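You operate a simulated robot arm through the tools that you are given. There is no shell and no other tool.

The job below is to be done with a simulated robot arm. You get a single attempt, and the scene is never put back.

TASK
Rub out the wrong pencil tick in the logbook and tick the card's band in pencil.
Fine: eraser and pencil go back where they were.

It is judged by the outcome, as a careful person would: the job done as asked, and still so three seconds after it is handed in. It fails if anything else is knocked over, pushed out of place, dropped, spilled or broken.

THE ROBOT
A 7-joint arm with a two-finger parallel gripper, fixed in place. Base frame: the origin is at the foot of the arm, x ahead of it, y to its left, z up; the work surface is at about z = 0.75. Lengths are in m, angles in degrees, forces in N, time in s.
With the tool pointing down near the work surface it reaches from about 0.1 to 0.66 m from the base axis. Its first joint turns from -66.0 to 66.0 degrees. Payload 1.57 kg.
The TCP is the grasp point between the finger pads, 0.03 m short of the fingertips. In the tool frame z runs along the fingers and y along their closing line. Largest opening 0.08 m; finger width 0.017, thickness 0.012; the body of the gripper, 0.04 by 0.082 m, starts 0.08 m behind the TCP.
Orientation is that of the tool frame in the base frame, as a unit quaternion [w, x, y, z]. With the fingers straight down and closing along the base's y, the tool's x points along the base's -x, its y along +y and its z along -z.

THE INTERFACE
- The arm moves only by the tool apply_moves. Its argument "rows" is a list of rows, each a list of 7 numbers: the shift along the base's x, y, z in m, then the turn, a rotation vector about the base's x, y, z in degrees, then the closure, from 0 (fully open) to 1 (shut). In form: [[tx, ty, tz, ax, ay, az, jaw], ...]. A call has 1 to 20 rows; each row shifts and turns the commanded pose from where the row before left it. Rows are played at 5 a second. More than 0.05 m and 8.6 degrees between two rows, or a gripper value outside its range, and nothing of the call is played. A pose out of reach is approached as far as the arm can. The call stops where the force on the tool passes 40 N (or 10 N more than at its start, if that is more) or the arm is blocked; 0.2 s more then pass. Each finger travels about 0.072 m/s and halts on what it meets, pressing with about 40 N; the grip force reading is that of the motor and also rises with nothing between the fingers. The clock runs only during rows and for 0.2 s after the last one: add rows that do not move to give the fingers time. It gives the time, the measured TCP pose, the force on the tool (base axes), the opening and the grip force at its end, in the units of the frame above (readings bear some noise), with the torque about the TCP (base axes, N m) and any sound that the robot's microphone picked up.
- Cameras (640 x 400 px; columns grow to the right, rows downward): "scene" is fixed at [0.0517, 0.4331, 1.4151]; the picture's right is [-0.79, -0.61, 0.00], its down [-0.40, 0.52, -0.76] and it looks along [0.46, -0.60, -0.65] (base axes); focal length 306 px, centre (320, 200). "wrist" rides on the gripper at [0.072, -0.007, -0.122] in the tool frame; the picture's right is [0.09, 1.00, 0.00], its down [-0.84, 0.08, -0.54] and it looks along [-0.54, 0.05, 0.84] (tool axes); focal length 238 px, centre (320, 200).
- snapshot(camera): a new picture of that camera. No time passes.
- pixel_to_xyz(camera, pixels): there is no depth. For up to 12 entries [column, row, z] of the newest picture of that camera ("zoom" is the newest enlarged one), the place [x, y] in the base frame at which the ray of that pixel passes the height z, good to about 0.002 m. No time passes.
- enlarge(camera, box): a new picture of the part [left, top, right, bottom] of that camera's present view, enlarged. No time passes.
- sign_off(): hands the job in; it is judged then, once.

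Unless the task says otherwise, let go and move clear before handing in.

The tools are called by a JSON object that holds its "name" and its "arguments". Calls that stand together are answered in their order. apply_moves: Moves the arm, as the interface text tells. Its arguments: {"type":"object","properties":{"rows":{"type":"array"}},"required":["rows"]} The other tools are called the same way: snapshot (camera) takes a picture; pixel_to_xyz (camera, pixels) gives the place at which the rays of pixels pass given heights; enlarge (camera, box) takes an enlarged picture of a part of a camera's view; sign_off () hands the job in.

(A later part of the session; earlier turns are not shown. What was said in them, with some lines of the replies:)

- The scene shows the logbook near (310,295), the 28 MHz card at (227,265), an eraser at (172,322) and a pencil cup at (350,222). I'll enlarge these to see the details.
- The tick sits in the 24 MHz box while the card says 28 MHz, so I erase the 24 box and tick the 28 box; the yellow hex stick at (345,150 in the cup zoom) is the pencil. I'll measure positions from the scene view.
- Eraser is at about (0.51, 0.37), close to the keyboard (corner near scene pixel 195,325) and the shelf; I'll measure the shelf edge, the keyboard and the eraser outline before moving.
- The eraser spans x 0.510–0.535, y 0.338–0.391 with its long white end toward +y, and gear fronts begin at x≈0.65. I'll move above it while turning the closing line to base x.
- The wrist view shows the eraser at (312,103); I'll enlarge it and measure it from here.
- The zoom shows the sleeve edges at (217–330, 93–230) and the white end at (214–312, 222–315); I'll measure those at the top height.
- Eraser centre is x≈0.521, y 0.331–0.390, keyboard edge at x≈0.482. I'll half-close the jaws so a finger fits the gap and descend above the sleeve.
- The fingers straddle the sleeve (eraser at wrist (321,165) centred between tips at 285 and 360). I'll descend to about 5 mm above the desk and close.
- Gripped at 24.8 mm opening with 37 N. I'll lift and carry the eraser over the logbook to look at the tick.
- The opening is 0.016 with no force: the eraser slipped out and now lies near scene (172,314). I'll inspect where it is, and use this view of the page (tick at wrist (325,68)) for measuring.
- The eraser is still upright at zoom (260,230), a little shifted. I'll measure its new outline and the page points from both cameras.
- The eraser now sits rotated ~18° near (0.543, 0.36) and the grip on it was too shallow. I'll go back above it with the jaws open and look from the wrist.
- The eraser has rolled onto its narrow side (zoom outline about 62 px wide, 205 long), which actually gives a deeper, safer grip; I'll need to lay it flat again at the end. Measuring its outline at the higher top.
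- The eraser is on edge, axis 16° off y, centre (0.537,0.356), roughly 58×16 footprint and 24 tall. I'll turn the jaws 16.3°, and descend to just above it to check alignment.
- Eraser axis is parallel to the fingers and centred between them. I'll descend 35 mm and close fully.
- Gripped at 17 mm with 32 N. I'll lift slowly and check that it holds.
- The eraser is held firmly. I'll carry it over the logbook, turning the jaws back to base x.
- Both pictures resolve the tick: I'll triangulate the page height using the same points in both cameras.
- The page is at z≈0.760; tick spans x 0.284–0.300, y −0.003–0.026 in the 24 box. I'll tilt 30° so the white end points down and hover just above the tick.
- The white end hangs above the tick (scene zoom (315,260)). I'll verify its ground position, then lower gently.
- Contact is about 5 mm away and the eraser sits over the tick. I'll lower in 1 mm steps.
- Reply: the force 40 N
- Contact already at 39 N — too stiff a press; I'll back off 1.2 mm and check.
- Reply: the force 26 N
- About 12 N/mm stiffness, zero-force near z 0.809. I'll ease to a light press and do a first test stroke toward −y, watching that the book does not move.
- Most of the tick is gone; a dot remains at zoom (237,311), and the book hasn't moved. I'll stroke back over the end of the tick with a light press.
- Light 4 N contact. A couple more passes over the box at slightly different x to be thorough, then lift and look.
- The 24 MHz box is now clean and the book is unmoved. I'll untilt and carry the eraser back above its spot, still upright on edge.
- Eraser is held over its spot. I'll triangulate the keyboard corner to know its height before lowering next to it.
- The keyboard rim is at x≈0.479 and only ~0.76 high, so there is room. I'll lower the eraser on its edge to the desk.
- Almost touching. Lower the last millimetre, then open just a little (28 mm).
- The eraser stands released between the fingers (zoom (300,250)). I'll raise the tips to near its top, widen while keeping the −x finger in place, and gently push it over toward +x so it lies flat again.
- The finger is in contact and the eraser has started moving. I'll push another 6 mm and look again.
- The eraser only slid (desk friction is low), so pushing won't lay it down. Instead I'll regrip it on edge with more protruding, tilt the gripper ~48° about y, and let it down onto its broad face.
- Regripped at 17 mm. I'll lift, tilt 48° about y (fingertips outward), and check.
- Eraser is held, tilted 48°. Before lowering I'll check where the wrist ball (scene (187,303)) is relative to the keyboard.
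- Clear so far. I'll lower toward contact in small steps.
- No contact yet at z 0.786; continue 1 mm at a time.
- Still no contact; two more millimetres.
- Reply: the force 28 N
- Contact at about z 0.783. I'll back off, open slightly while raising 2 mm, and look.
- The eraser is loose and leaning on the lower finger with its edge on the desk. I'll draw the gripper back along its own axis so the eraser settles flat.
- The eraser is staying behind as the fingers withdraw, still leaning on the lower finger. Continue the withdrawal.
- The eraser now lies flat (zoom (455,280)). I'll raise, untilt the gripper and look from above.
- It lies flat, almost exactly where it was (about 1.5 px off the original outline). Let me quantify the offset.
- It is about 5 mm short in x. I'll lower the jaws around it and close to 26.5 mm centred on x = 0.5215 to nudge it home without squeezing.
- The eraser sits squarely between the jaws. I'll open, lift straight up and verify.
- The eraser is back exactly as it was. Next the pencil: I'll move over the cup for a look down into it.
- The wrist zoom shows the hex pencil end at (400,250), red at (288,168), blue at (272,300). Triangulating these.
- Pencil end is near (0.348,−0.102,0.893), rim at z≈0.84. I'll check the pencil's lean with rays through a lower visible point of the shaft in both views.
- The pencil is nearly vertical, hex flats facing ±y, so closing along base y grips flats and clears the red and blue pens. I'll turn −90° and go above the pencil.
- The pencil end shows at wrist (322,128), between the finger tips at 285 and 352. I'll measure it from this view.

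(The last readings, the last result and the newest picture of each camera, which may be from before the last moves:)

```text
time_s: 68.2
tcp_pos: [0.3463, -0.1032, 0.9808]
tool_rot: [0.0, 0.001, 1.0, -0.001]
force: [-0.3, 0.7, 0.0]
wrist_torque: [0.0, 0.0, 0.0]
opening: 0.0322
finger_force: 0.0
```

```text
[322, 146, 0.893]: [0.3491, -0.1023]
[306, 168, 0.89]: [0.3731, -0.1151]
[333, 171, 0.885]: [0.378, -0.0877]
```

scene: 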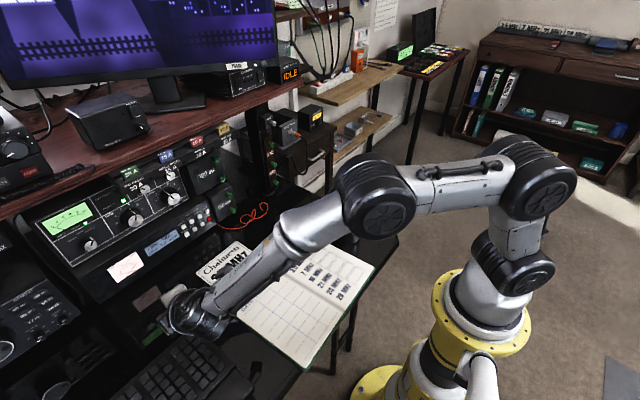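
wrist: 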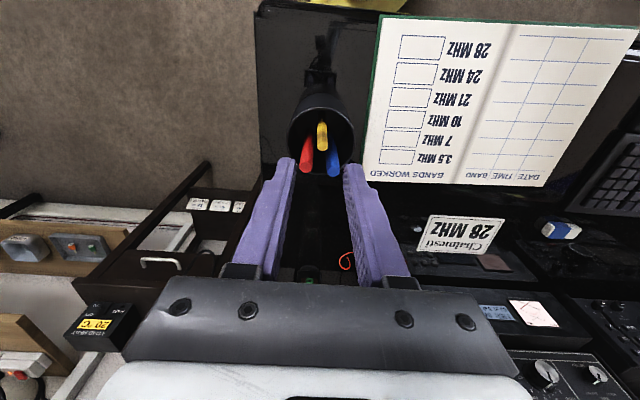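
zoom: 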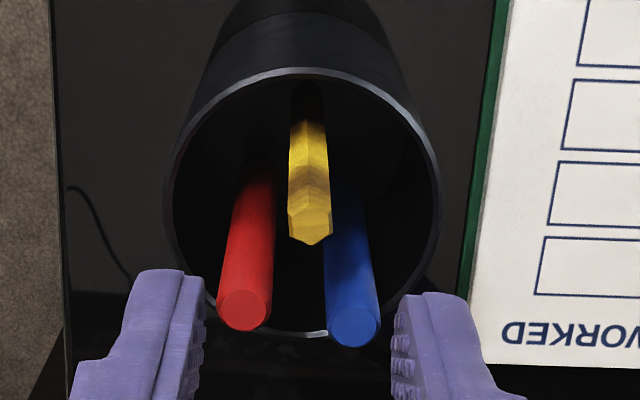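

Consistent: pencil at (0.349,−0.102). I'll descend so the tips stop ~7 mm above the rim, then close.

{"name": "apply_moves", "arguments": {"rows": [[0.001, 0, -0.03, 0, 0, 0, 0.6], [0, 0, -0.03, 0, 0, 0, 0.6], [0, 0, -0.025, 0, 0, 0, 0.6], [0, 0, -0.016, 0, 0, 0, 0.6], [0, 0, 0, 0, 0, 0, 0.6], [0, 0, 0, 0, 0, 0, 0.6]]}}

{"name": "enlarge", "arguments": {"camera": "wrist", "box": [260, 80, 390, 200]}}

{"name": "enlarge", "arguments": {"camera": "scene", "box": [310, 160, 390, 250]}}

```text
time_s: 69.6
tcp_pos: [0.3492, -0.1033, 0.8779]
tool_rot: [0.0, 0.001, 1.0, -0.001]
force: [0.6, 0.4, -0.1]
wrist_torque: [0.0, 0.02, 0.02]
opening: 0.0318
finger_force: 0.1
```

```text
3.33 times, centred on (325, 140) of wrist
```

zoom: 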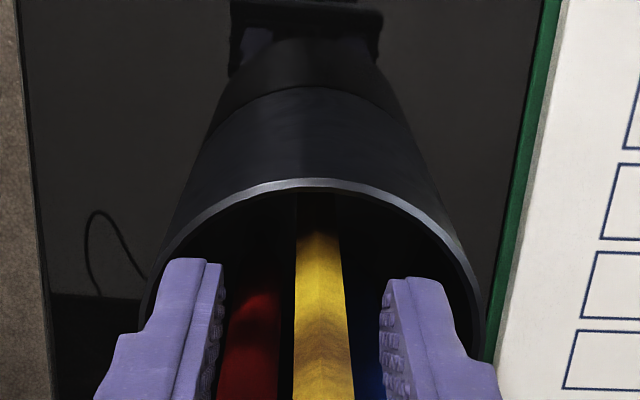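

```text
4.44 times, centred on (350, 205) of scene
```

zoom: 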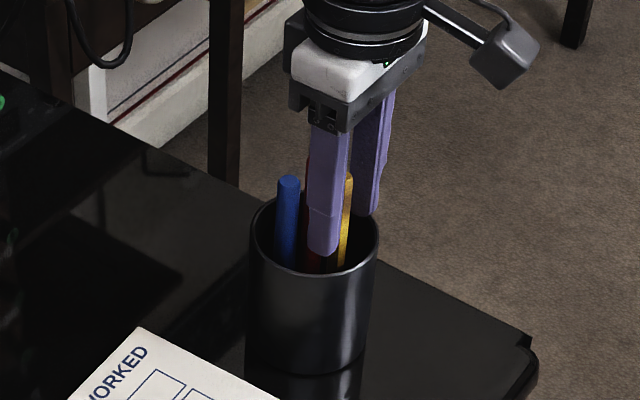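

The pencil runs between the fingers, clear of the red and blue pens. Closing.

{"name": "apply_moves", "arguments": {"rows": [[0, 0.001, 0, 0, 0, 0, 0.7], [0, 0, 0, 0, 0, 0, 0.8], [0, 0, 0, 0, 0, 0, 0.86], [0, 0, 0, 0, 0, 0, 0.92], [0, 0, 0, 0, 0, 0, 1], [0, 0, 0, 0, 0, 0, 1]]}}

{"name": "enlarge", "arguments": {"camera": "wrist", "box": [260, 80, 390, 200]}}

{"name": "enlarge", "arguments": {"camera": "scene", "box": [310, 160, 390, 250]}}

```text
time_s: 71.0
tcp_pos: [0.3478, -0.1015, 0.8797]
tool_rot: [0.001, 0.001, 1.0, -0.001]
force: [-0.2, -1.1, 0.1]
wrist_torque: [0.02, -0.04, 0.02]
opening: 0.0081
finger_force: 27.4
```

```text
3.33 times, centred on (325, 140) of wrist
```

zoom: 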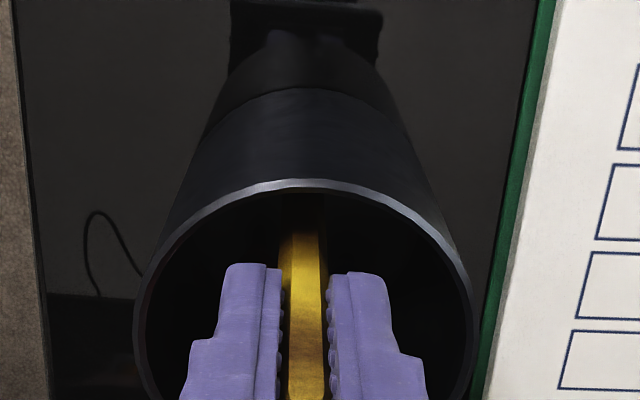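

```text
4.44 times, centred on (350, 205) of scene
```

zoom: 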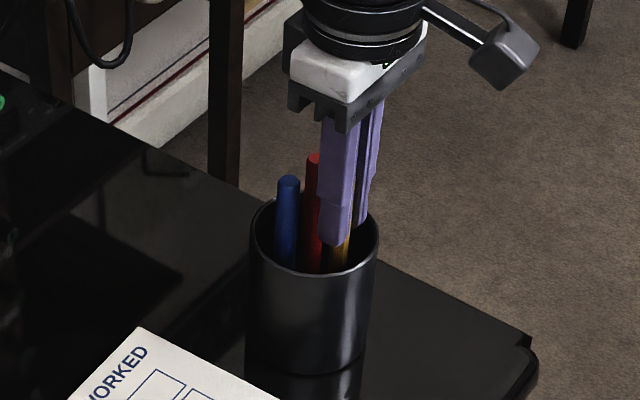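

Gripped at 8.1 mm. I'll lift straight up 13 cm and check the tip and the cup.

{"name": "apply_moves", "arguments": {"rows": [[0, 0, 0.005, 0, 0, 0, 1], [0, 0, 0.015, 0, 0, 0, 1], [0, 0, 0.025, 0, 0, 0, 1], [0, 0, 0.03, 0, 0, 0, 1], [0, 0, 0.03, 0, 0, 0, 1], [0, 0, 0.03, 0, 0, 0, 1], [0, 0, 0, 0, 0, 0, 1], [0, 0, 0, 0, 0, 0, 1]]}}

{"name": "snapshot", "arguments": {"camera": "wrist"}}

{"name": "enlarge", "arguments": {"camera": "scene", "box": [300, 120, 400, 250]}}

```text
time_s: 72.8
tcp_pos: [0.3481, -0.1007, 1.0144]
tool_rot: [0.0, 0.001, 1.0, -0.002]
force: [-0.1, 0.7, -0.3]
wrist_torque: [0.01, -0.01, 0.01]
opening: 0.0086
finger_force: 27.0
```

```text
taken
```

wrist: 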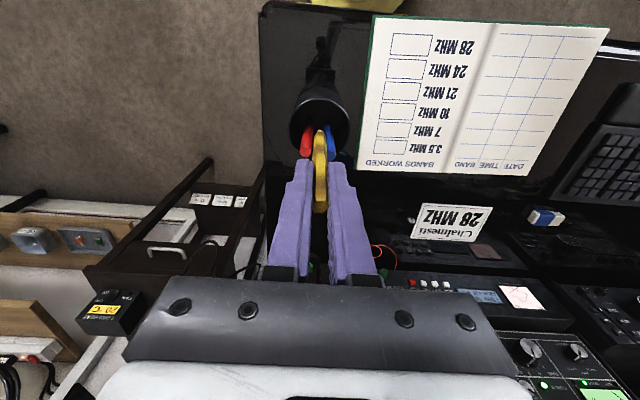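

```text
3.08 times, centred on (350, 185) of scene
```

zoom: 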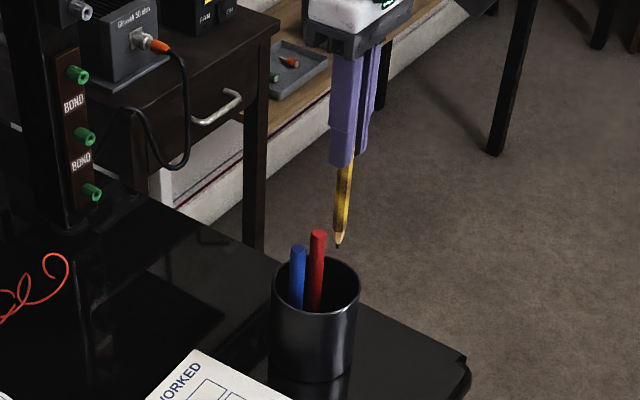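

The pencil is out with the tip down at scene zoom (338,246), cup and pens undisturbed. I'll triangulate the tip.

{"name": "pixel_to_xyz", "arguments": {"camera": "zoom", "pixels": [[338, 247, 0.88], [338, 247, 0.89], [338, 247, 0.9], [338, 247, 0.91]]}}

{"name": "enlarge", "arguments": {"camera": "wrist", "box": [290, 100, 350, 150]}}

```text
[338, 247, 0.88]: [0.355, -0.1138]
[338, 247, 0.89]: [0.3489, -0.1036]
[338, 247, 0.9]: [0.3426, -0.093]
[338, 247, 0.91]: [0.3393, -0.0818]
```

```text
8.00 times, centred on (320, 125) of wrist
```

zoom: 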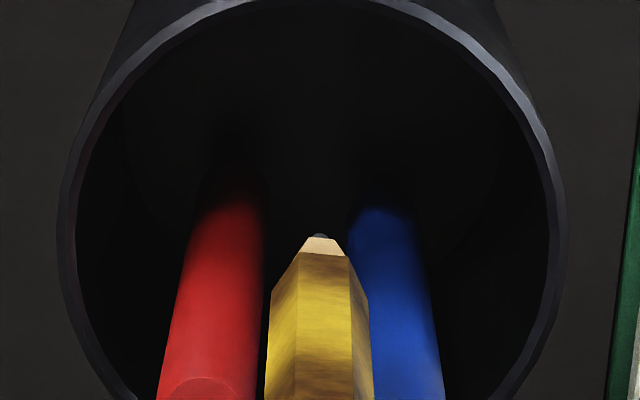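

{"name": "pixel_to_xyz", "arguments": {"camera": "zoom", "pixels": [[320, 234, 0.88], [320, 234, 0.89], [320, 234, 0.9]]}}

```text
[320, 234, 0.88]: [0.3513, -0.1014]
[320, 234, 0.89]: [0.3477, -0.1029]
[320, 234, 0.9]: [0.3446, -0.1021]
```

Tip offset from the TCP is about (0,−0.0015,−0.1235). I'll carry the pencil to hover 15–20 mm above the 28 MHz box.

{"name": "apply_moves", "arguments": {"rows": [[-0.0216, 0.0319, 0, 0, 0, 0, 1], [-0.0216, 0.0319, 0, 0, 0, 0, 1], [-0.0216, 0.0319, 0, 0, 0, 0, 1], [-0.0217, 0.0318, 0, 0, 0, 0, 1], [0, 0, -0.04, 0, 0, 0, 1], [0, 0, -0.04, 0, 0, 0, 1], [0, 0, -0.03, 0, 0, 0, 1], [0, 0, 0, 0, 0, 0, 1], [0, 0, 0, 0, 0, 0, 1]]}}

{"name": "enlarge", "arguments": {"camera": "scene", "box": [330, 235, 390, 285]}}

{"name": "enlarge", "arguments": {"camera": "wrist", "box": [270, 70, 370, 150]}}

```text
time_s: 74.8
tcp_pos: [0.2628, 0.0279, 0.9037]
tool_rot: [0.0, 0.002, 1.0, -0.001]
force: [0.2, -0.6, 0.0]
wrist_torque: [0.0, 0.0, 0.02]
opening: 0.0086
finger_force: 27.3
```

```text
8.00 times, centred on (360, 260) of scene
```

zoom: 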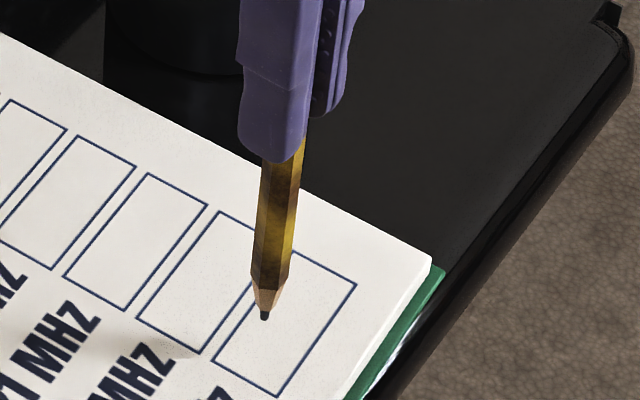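

```text
5.00 times, centred on (320, 110) of wrist
```

zoom: 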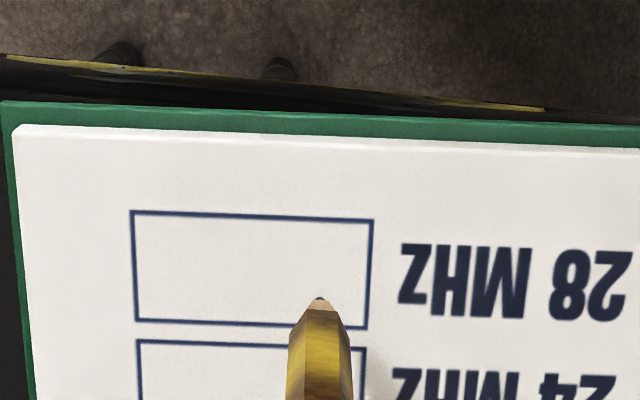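

Both views show the tip above the 28 MHz box region. I'll measure that box's four corners (wrist zoom) at z = 0.760.

{"name": "pixel_to_xyz", "arguments": {"camera": "zoom", "pixels": [[131, 211, 0.76], [373, 220, 0.76], [364, 328, 0.76], [140, 320, 0.76], [320, 298, 0.7795], [140, 342, 0.76]]}}

{"name": "enlarge", "arguments": {"camera": "scene", "box": [340, 255, 380, 280]}}

```text
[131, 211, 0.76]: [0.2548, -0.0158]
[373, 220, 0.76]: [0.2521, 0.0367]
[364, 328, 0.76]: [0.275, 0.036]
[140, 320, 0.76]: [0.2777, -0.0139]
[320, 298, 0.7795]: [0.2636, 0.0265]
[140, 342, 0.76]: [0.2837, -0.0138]
```

```text
16.00 times, centred on (360, 268) of scene
```

zoom: 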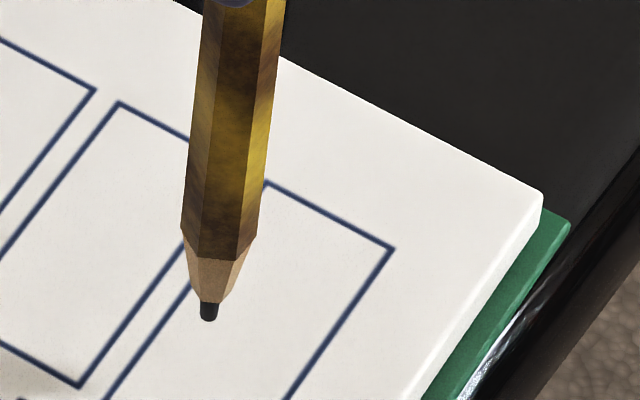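

The box spans x≈0.253–0.276, y −0.015–0.036, and the tip is at about (0.2635,0.0265), inside it. I'll lower toward contact.

{"name": "apply_moves", "arguments": {"rows": [[0, -0.001, -0.008, 0, 0, 0, 1], [0, 0, -0.007, 0, 0, 0, 1], [0, 0, -0.002, 0, 0, 0, 1], [0, 0, 0, 0, 0, 0, 1]]}}

{"name": "enlarge", "arguments": {"camera": "scene", "box": [340, 255, 380, 280]}}

```text
time_s: 75.8
tcp_pos: [0.2637, 0.0262, 0.8867]
tool_rot: [0.0, 0.001, 1.0, 0.0]
force: [-0.7, 0.2, 1.5]
wrist_torque: [0.0, 0.01, 0.02]
opening: 0.0083
finger_force: 27.0
```

```text
16.00 times, centred on (360, 268) of scene
```

zoom: 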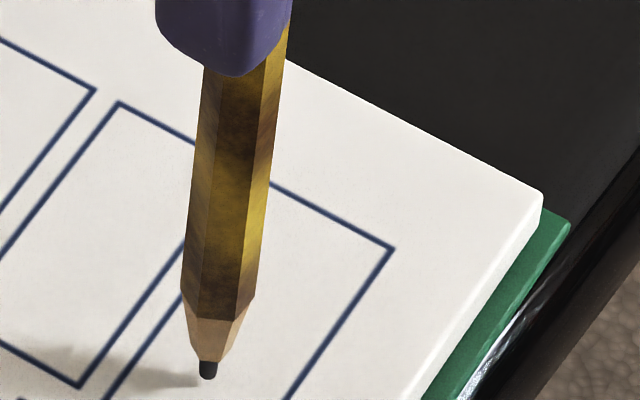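

The tip is about 2 mm above the page (its shadow nearly meets it). Half-millimetre steps now.

{"name": "apply_moves", "arguments": {"rows": [[0, 0, -0.0008, 0, 0, 0, 1], [0, 0, 0, 0, 0, 0, 1]]}}

{"name": "apply_moves", "arguments": {"rows": [[0, 0, -0.0006, 0, 0, 0, 1], [0, 0, 0, 0, 0, 0, 1]]}}

{"name": "enlarge", "arguments": {"camera": "scene", "box": [340, 255, 380, 280]}}

```text
time_s: 76.4
tcp_pos: [0.2636, 0.0253, 0.8866]
tool_rot: [0.001, 0.0, 1.0, 0.0]
force: [-0.7, 0.5, -0.1]
wrist_torque: [-0.01, 0.0, 0.0]
opening: 0.0087
finger_force: 27.0
```

```text
time_s: 77.0
tcp_pos: [0.2629, 0.0257, 0.8868]
tool_rot: [-0.001, 0.002, 1.0, -0.001]
force: [-0.4, -0.7, 0.3]
wrist_torque: [0.0, 0.02, 0.0]
opening: 0.0085
finger_force: 28.0
```

```text
16.00 times, centred on (360, 268) of scene
```

zoom: 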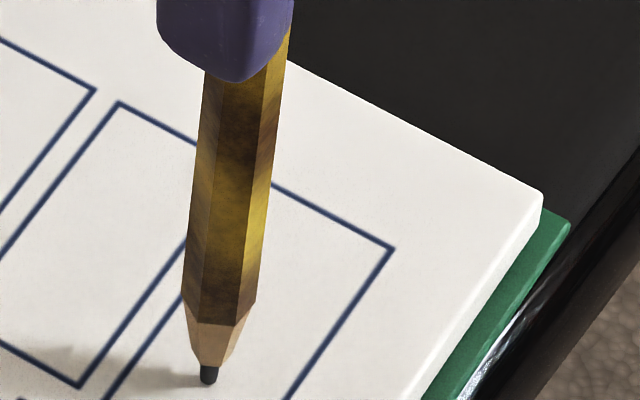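

No contact force yet (z command 0.8846). Continue in small steps.

{"name": "apply_moves", "arguments": {"rows": [[0, 0, -0.0006, 0, 0, 0, 1], [0, 0, 0, 0, 0, 0, 1]]}}

{"name": "apply_moves", "arguments": {"rows": [[0, 0, -0.0005, 0, 0, 0, 1], [0, 0, 0, 0, 0, 0, 1]]}}

{"name": "enlarge", "arguments": {"camera": "scene", "box": [340, 255, 380, 280]}}

```text
time_s: 77.6
tcp_pos: [0.263, 0.0252, 0.8853]
tool_rot: [0.0, 0.001, 1.0, -0.001]
force: [0.5, 0.2, 0.4]
wrist_torque: [-0.04, 0.04, -0.02]
opening: 0.0083
finger_force: 26.6
```

```text
time_s: 78.2
tcp_pos: [0.261, 0.0256, 0.8845]
tool_rot: [0.001, 0.002, 1.0, -0.001]
force: [0.5, -1.0, 1.9]
wrist_torque: [-0.11, -0.08, 0.0]
opening: 0.0085
finger_force: 27.2
```

```text
16.00 times, centred on (360, 268) of scene
```

zoom: 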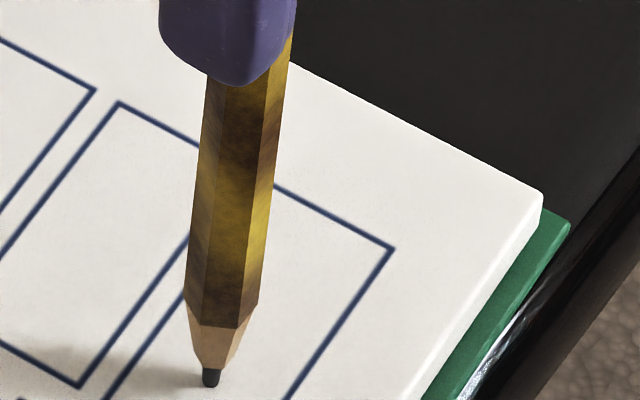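

Light contact (~2 N, torque showing). I'll draw the short stroke to the vertex with just a touch more pressure.

{"name": "apply_moves", "arguments": {"rows": [[0, 0, -0.0002, 0, 0, 0, 1], [-0.0016, -0.0023, 0, 0, 0, 0, 1], [-0.0016, -0.0024, 0, 0, 0, 0, 1], [-0.0017, -0.0024, 0, 0, 0, 0, 1], [-0.0016, -0.0024, 0, 0, 0, 0, 1], [0, 0, 0, 0, 0, 0, 1]]}}

{"name": "enlarge", "arguments": {"camera": "scene", "box": [340, 255, 380, 280]}}

```text
time_s: 79.6
tcp_pos: [0.2556, 0.016, 0.8865]
tool_rot: [0.001, 0.002, 1.0, -0.001]
force: [0.3, 1.0, 4.7]
wrist_torque: [0.25, -0.17, 0.01]
opening: 0.0084
finger_force: 27.5
```

```text
16.00 times, centred on (360, 268) of scene
```

zoom: 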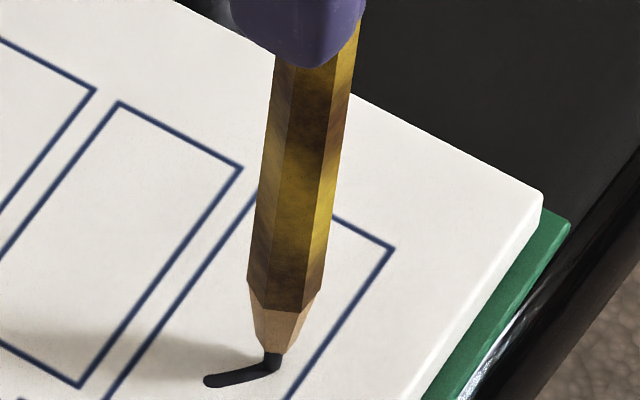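

The short stroke is drawn cleanly. Now the long stroke up to the top of the tick.

{"name": "apply_moves", "arguments": {"rows": [[0.0016, -0.0023, 0, 0, 0, 0, 1], [0.0016, -0.0023, 0, 0, 0, 0, 1], [0.0016, -0.0023, 0, 0, 0, 0, 1], [0.0016, -0.0023, 0, 0, 0, 0, 1], [0, 0, 0, 0, 0, 0, 1]]}}

{"name": "enlarge", "arguments": {"camera": "scene", "box": [340, 255, 380, 280]}}

```text
time_s: 80.8
tcp_pos: [0.2612, 0.0068, 0.885]
tool_rot: [0.001, 0.001, 1.0, -0.001]
force: [-0.1, 0.2, 1.5]
wrist_torque: [0.07, 0.05, 0.0]
opening: 0.0082
finger_force: 27.8
```

```text
16.00 times, centred on (360, 268) of scene
```

zoom: 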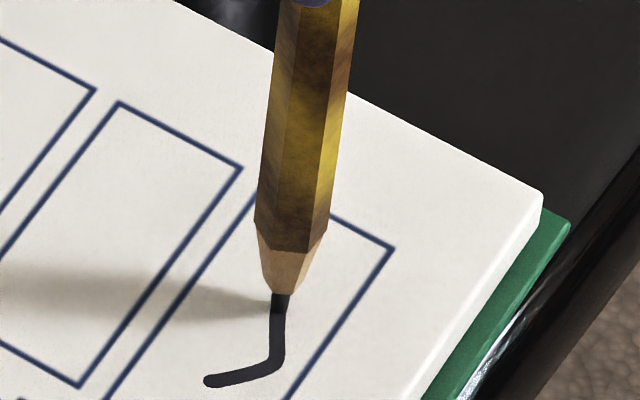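

Good line, force 1.5 N. I'll finish the stroke with 0.2 mm more depth and then lift clear.

{"name": "apply_moves", "arguments": {"rows": [[0.0016, -0.0023, -0.0002, 0, 0, 0, 1], [0.0016, -0.0023, 0, 0, 0, 0, 1], [0.0016, -0.0023, 0, 0, 0, 0, 1], [0.0016, -0.0023, 0, 0, 0, 0, 1], [0, 0, 0.006, 0, 0, 0, 1], [0, 0, 0.03, 0, 0, 0, 1], [0, 0, 0.04, 0, 0, 0, 1], [0, 0, 0.04, 0, 0, 0, 1], [0, 0, 0.015, 0, 0, 0, 1], [0, 0, 0, 0, 0, 0, 1]]}}

{"name": "enlarge", "arguments": {"camera": "scene", "box": [340, 255, 380, 280]}}

{"name": "snapshot", "arguments": {"camera": "scene"}}

{"name": "snapshot", "arguments": {"camera": "wrist"}}

```text
time_s: 83.0
tcp_pos: [0.2698, -0.0017, 1.0149]
tool_rot: [0.001, 0.001, 1.0, -0.001]
force: [0.1, 0.3, 0.0]
wrist_torque: [0.0, 0.0, 0.03]
opening: 0.0084
finger_force: 27.0
```

```text
16.00 times, centred on (360, 268) of scene
```

zoom: 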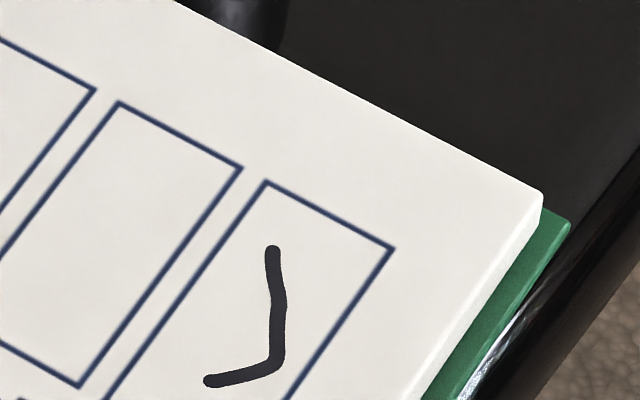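

```text
taken
```

scene: 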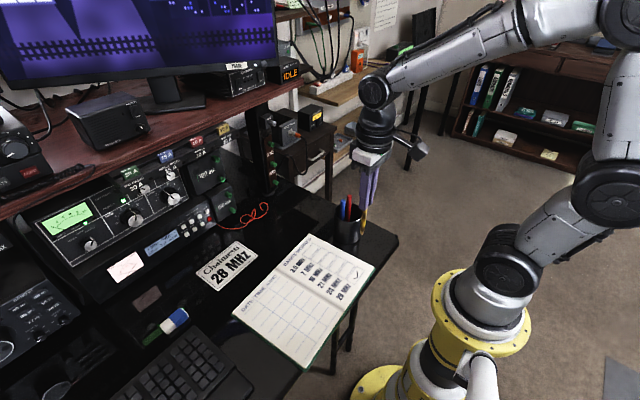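

```text
taken
```

wrist: 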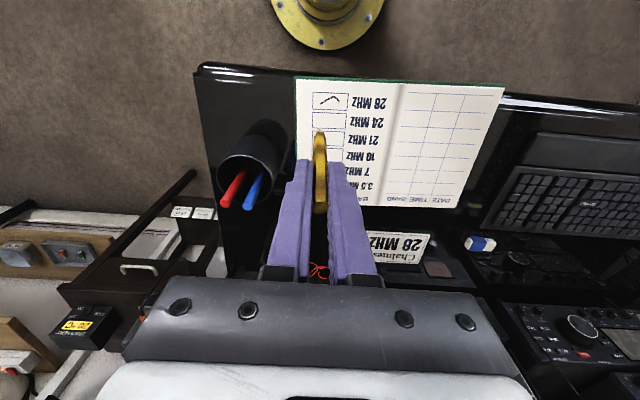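

The tick is drawn in the 28 MHz box, the 24 box is clean and the book is unmoved. I'll carry the pencil back over its place in the cup.

{"name": "apply_moves", "arguments": {"rows": [[0.02, -0.0246, 0.002, 0, 0, 0, 1], [0.02, -0.0247, 0, 0, 0, 0, 1], [0.02, -0.0247, 0, 0, 0, 0, 1], [0.0202, -0.0246, 0, 0, 0, 0, 1], [0, 0, 0, 0, 0, 0, 1], [0, 0, 0, 0, 0, 0, 1]]}}

{"name": "enlarge", "arguments": {"camera": "scene", "box": [300, 120, 400, 250]}}

{"name": "enlarge", "arguments": {"camera": "wrist", "box": [290, 100, 350, 150]}}

```text
time_s: 84.4
tcp_pos: [0.3494, -0.1013, 1.0155]
tool_rot: [0.001, 0.0, 1.0, 0.0]
force: [-0.1, -0.4, 0.0]
wrist_torque: [-0.03, -0.05, 0.01]
opening: 0.0085
finger_force: 27.3
```

```text
3.08 times, centred on (350, 185) of scene
```

zoom: 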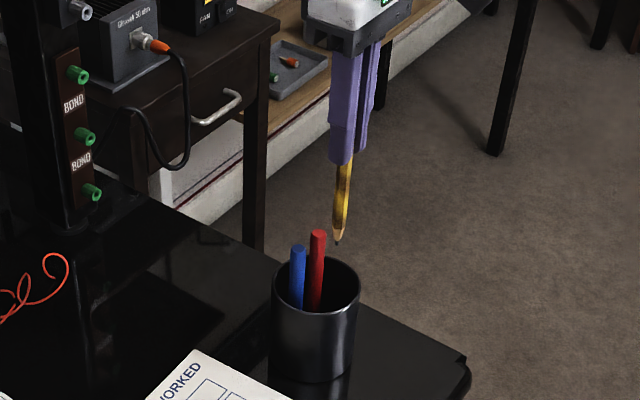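

```text
8.00 times, centred on (320, 125) of wrist
```

zoom: 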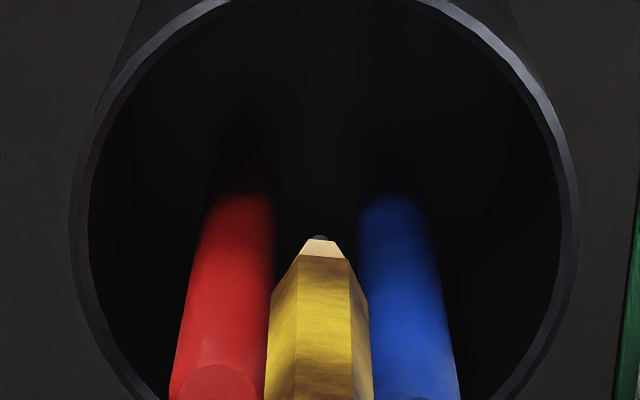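

Alignment over the cup matches the lift-out picture. Lowering straight down, watching for contact.

{"name": "apply_moves", "arguments": {"rows": [[0, 0, -0.03, 0, 0, 0, 1], [0, 0, -0.03, 0, 0, 0, 1], [0, 0, -0.03, 0, 0, 0, 1], [0, 0, -0.025, 0, 0, 0, 1], [0, 0, -0.015, 0, 0, 0, 1], [0, 0, -0.005, 0, 0, 0, 1], [0, 0, 0, 0, 0, 0, 1]]}}

{"name": "enlarge", "arguments": {"camera": "scene", "box": [310, 160, 390, 250]}}

{"name": "enlarge", "arguments": {"camera": "wrist", "box": [260, 80, 390, 200]}}

```text
time_s: 86.0
tcp_pos: [0.3498, -0.1, 0.8819]
tool_rot: [-0.001, 0.001, 1.0, -0.001]
force: [-0.5, 0.2, 0.0]
wrist_torque: [-0.02, 0.0, -0.04]
opening: 0.0087
finger_force: 26.9
```

```text
4.44 times, centred on (350, 205) of scene
```

zoom: 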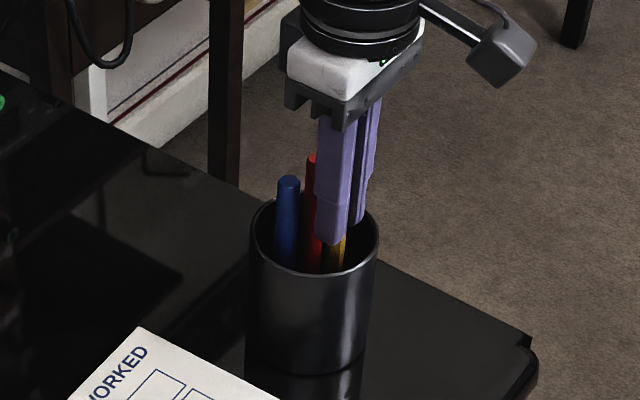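

```text
3.33 times, centred on (325, 140) of wrist
```

zoom: 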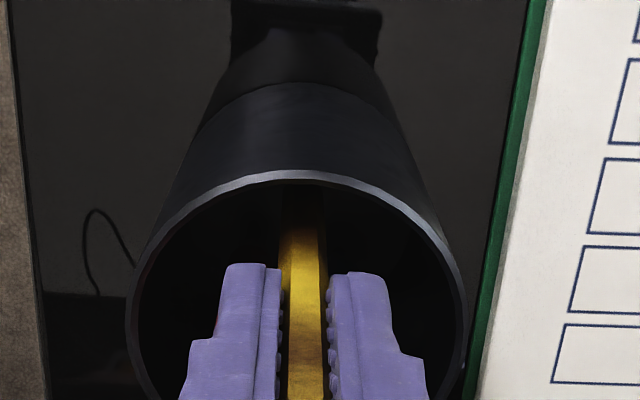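

Now the last 2–3 mm in small steps.

{"name": "apply_moves", "arguments": {"rows": [[0, 0, -0.001, 0, 0, 0, 1], [0, 0, -0.001, 0, 0, 0, 1], [0, 0, 0, 0, 0, 0, 1]]}}

{"name": "apply_moves", "arguments": {"rows": [[0, 0, -0.001, 0, 0, 0, 1], [0, 0, 0, 0, 0, 0, 1]]}}

```text
time_s: 86.8
tcp_pos: [0.3509, -0.1009, 0.8806]
tool_rot: [-0.001, 0.001, 1.0, -0.001]
force: [-0.3, 0.3, 0.0]
wrist_torque: [0.0, 0.05, 0.0]
opening: 0.0086
finger_force: 27.1
```

```text
time_s: 87.4
tcp_pos: [0.3489, -0.0996, 0.8792]
tool_rot: [0.0, 0.001, 1.0, -0.001]
force: [-0.7, -0.4, 0.1]
wrist_torque: [-0.01, 0.01, -0.02]
opening: 0.0085
finger_force: 27.6
```

{"name": "apply_moves", "arguments": {"rows": [[0, 0, -0.0008, 0, 0, 0, 1], [0, 0, 0, 0, 0, 0, 1]]}}

{"name": "apply_moves", "arguments": {"rows": [[0, 0, -0.0008, 0, 0, 0, 1], [0, 0, 0, 0, 0, 0, 1]]}}

```text
time_s: 88.0
tcp_pos: [0.3497, -0.1001, 0.8784]
tool_rot: [0.0, 0.001, 1.0, -0.001]
force: [-0.1, 0.1, -0.1]
wrist_torque: [0.01, -0.01, 0.03]
opening: 0.0083
finger_force: 26.7
```

```text
time_s: 88.6
tcp_pos: [0.3497, -0.1004, 0.8774]
tool_rot: [0.0, 0.001, 1.0, -0.001]
force: [0.8, 1.0, 2.3]
wrist_torque: [0.03, 0.02, -0.02]
opening: 0.0086
finger_force: 26.6
```

The tip now touches the cup floor (~2 N). I'll open gently to about 28 mm.

{"name": "apply_moves", "arguments": {"rows": [[0, 0, 0, 0, 0, 0, 0.87], [0, 0, 0, 0, 0, 0, 0.82], [0, 0, 0, 0, 0, 0, 0.75], [0, 0, 0, 0, 0, 0, 0.65], [0, 0, 0, 0, 0, 0, 0.62], [0, 0, 0, 0, 0, 0, 0.62]]}}

{"name": "enlarge", "arguments": {"camera": "wrist", "box": [260, 80, 390, 200]}}

{"name": "enlarge", "arguments": {"camera": "scene", "box": [310, 160, 390, 250]}}

```text
time_s: 90.0
tcp_pos: [0.3485, -0.0997, 0.8776]
tool_rot: [0.0, 0.001, 1.0, -0.002]
force: [-0.4, 0.1, -0.3]
wrist_torque: [0.0, -0.04, 0.01]
opening: 0.0304
finger_force: 0.1
```

```text
3.33 times, centred on (325, 140) of wrist
```

zoom: 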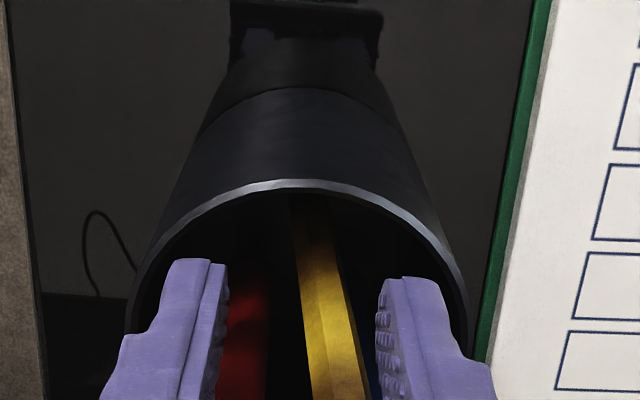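

```text
4.44 times, centred on (350, 205) of scene
```

zoom: 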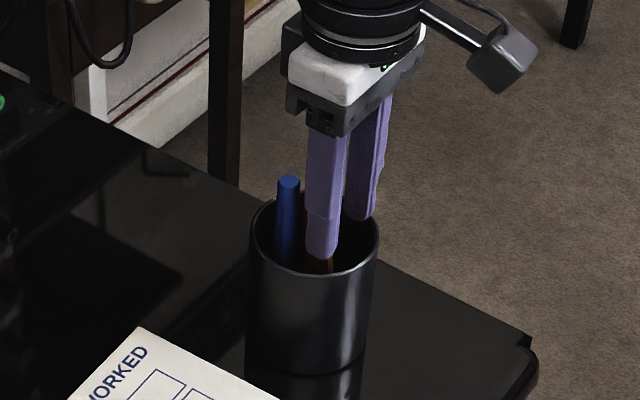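

The pencil is released and leans lightly on the +y finger inside the cup. I'll lift straight up slowly and check where it settles.

{"name": "apply_moves", "arguments": {"rows": [[0, 0, 0.008, 0, 0, 0, 0.6], [0, 0, 0.008, 0, 0, 0, 0.6], [0, 0, 0.01, 0, 0, 0, 0.6], [0, 0, 0.015, 0, 0, 0, 0.6], [0, 0, 0.02, 0, 0, 0, 0.6], [0, 0, 0.03, 0, 0, 0, 0.6], [0, 0, 0.03, 0, 0, 0, 0.6], [0, 0, 0, 0, 0, 0, 0.6]]}}

{"name": "enlarge", "arguments": {"camera": "wrist", "box": [260, 80, 390, 200]}}

{"name": "enlarge", "arguments": {"camera": "scene", "box": [320, 185, 380, 250]}}

```text
time_s: 91.8
tcp_pos: [0.3482, -0.0994, 1.0]
tool_rot: [0.0, 0.0, 1.0, -0.001]
force: [0.2, 0.1, 0.2]
wrist_torque: [0.02, 0.0, 0.0]
opening: 0.0318
finger_force: 0.1
```

```text
3.33 times, centred on (325, 140) of wrist
```

zoom: 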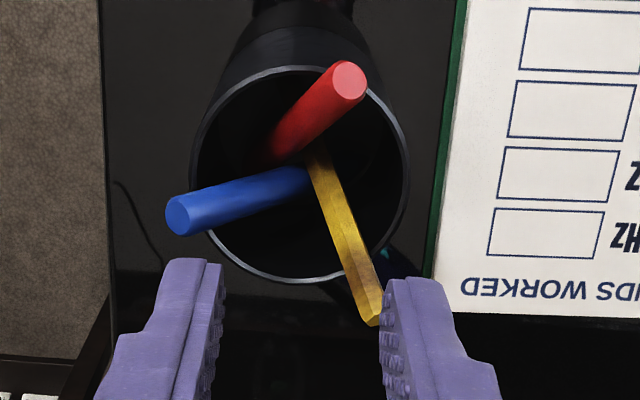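

```text
6.15 times, centred on (350, 218) of scene
```

zoom: 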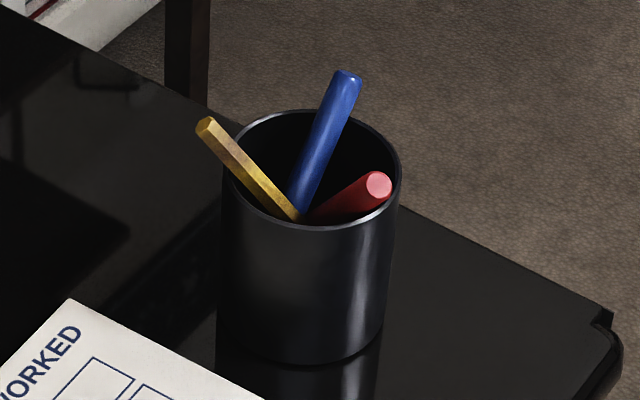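

All three writing tools now lean in the cup (zoom: pencil (245,165), blue (330,140), red (360,195)), the pencil tip-down, and the cup itself hasn't moved. I'll move clear and check the whole scene.

{"name": "apply_moves", "arguments": {"rows": [[0.01, 0.005, 0.02, 0, 0, 0, 0.4], [0.02, 0.01, 0.02, 0, 0, 0, 0.2], [0.03, 0.01, 0.01, 0, 0, 0, 0], [0.03, 0.015, 0, 0, 0, 0, 0], [0.025, 0.01, 0, 0, 0, 0, 0], [0, 0, 0, 0, 0, 0, 0], [0, 0, 0, 0, 0, 0, 0], [0, 0, 0, 0, 0, 0, 0]]}}

{"name": "snapshot", "arguments": {"camera": "scene"}}

{"name": "snapshot", "arguments": {"camera": "wrist"}}

{"name": "enlarge", "arguments": {"camera": "scene", "box": [320, 185, 390, 285]}}

{"name": "enlarge", "arguments": {"camera": "scene", "box": [220, 180, 400, 380]}}

```text
time_s: 93.6
tcp_pos: [0.4616, -0.0495, 1.0482]
tool_rot: [0.0, 0.001, 1.0, -0.001]
force: [-0.8, -0.1, -0.6]
wrist_torque: [-0.01, -0.01, -0.01]
opening: 0.0799
finger_force: 0.1
```

```text
taken
```

scene: 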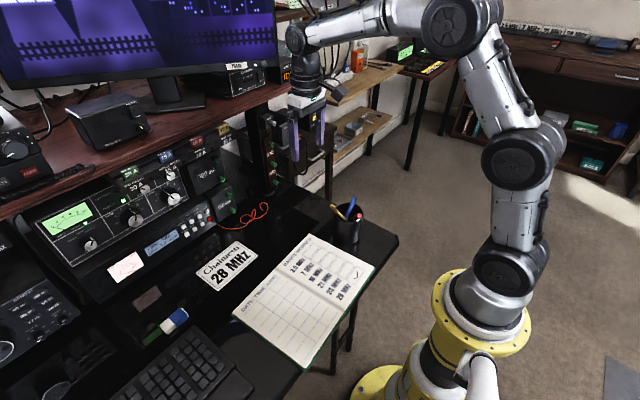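

```text
taken
```

wrist: 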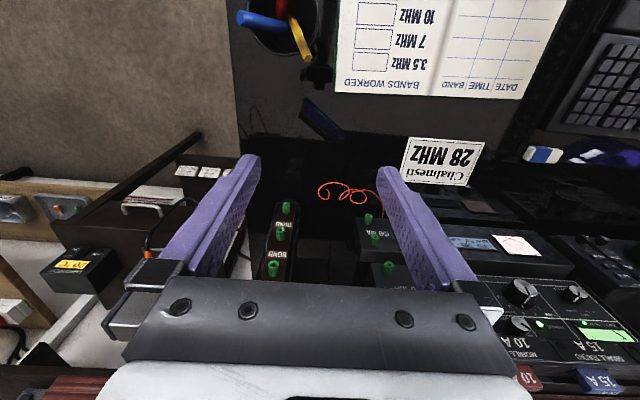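

```text
4.00 times, centred on (355, 235) of scene
```

zoom: 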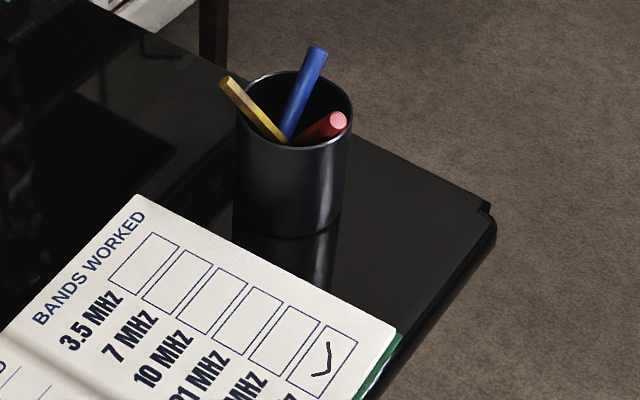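

```text
2.00 times, centred on (310, 280) of scene
```

zoom: 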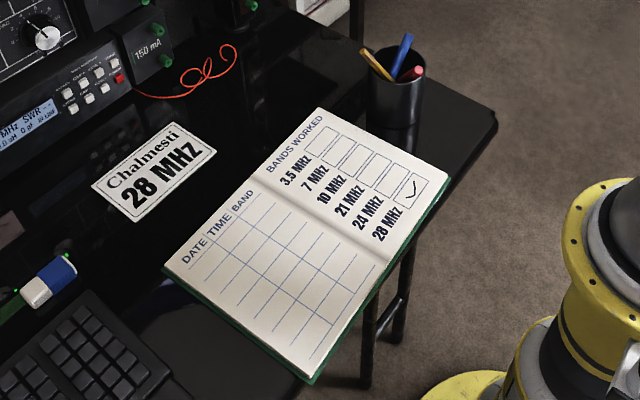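

The final pictures show the 24 MHz box clean and a pencil tick in the 28 MHz box. The eraser is flat in its original place at (174,321), and the pencil is tip-down in the unmoved cup. The red and blue pens are still in the cup but lean differently than before. Book, card and keyboard are unchanged and the arm is clear, so I'm handing in.

{"name": "sign_off", "arguments": {}}

```text
The job is handed in.
```

The wrong tick in the 24 MHz box is rubbed out, and the card's band, 28 MHz, is now ticked in pencil. The final pictures show both clearly, and the logbook did not move.

- **Eraser:** it slipped out of the grip on the first lift and rolled onto its side near its spot. I used it from there, then laid it flat again. It now matches its original position in the pictures.
- **Pencil:** it is back in the cup, tip down, but it now leans against the side. It stood almost upright before.
- **Other pens:** when I let go of the pencil, the red and blue pens tipped over as well. They are still in the cup but lean at different angles than before. I left them that way, because standing them up again risked more disturbance.

The cup, card and keyboard look unchanged. The arm is open and clear of everything.
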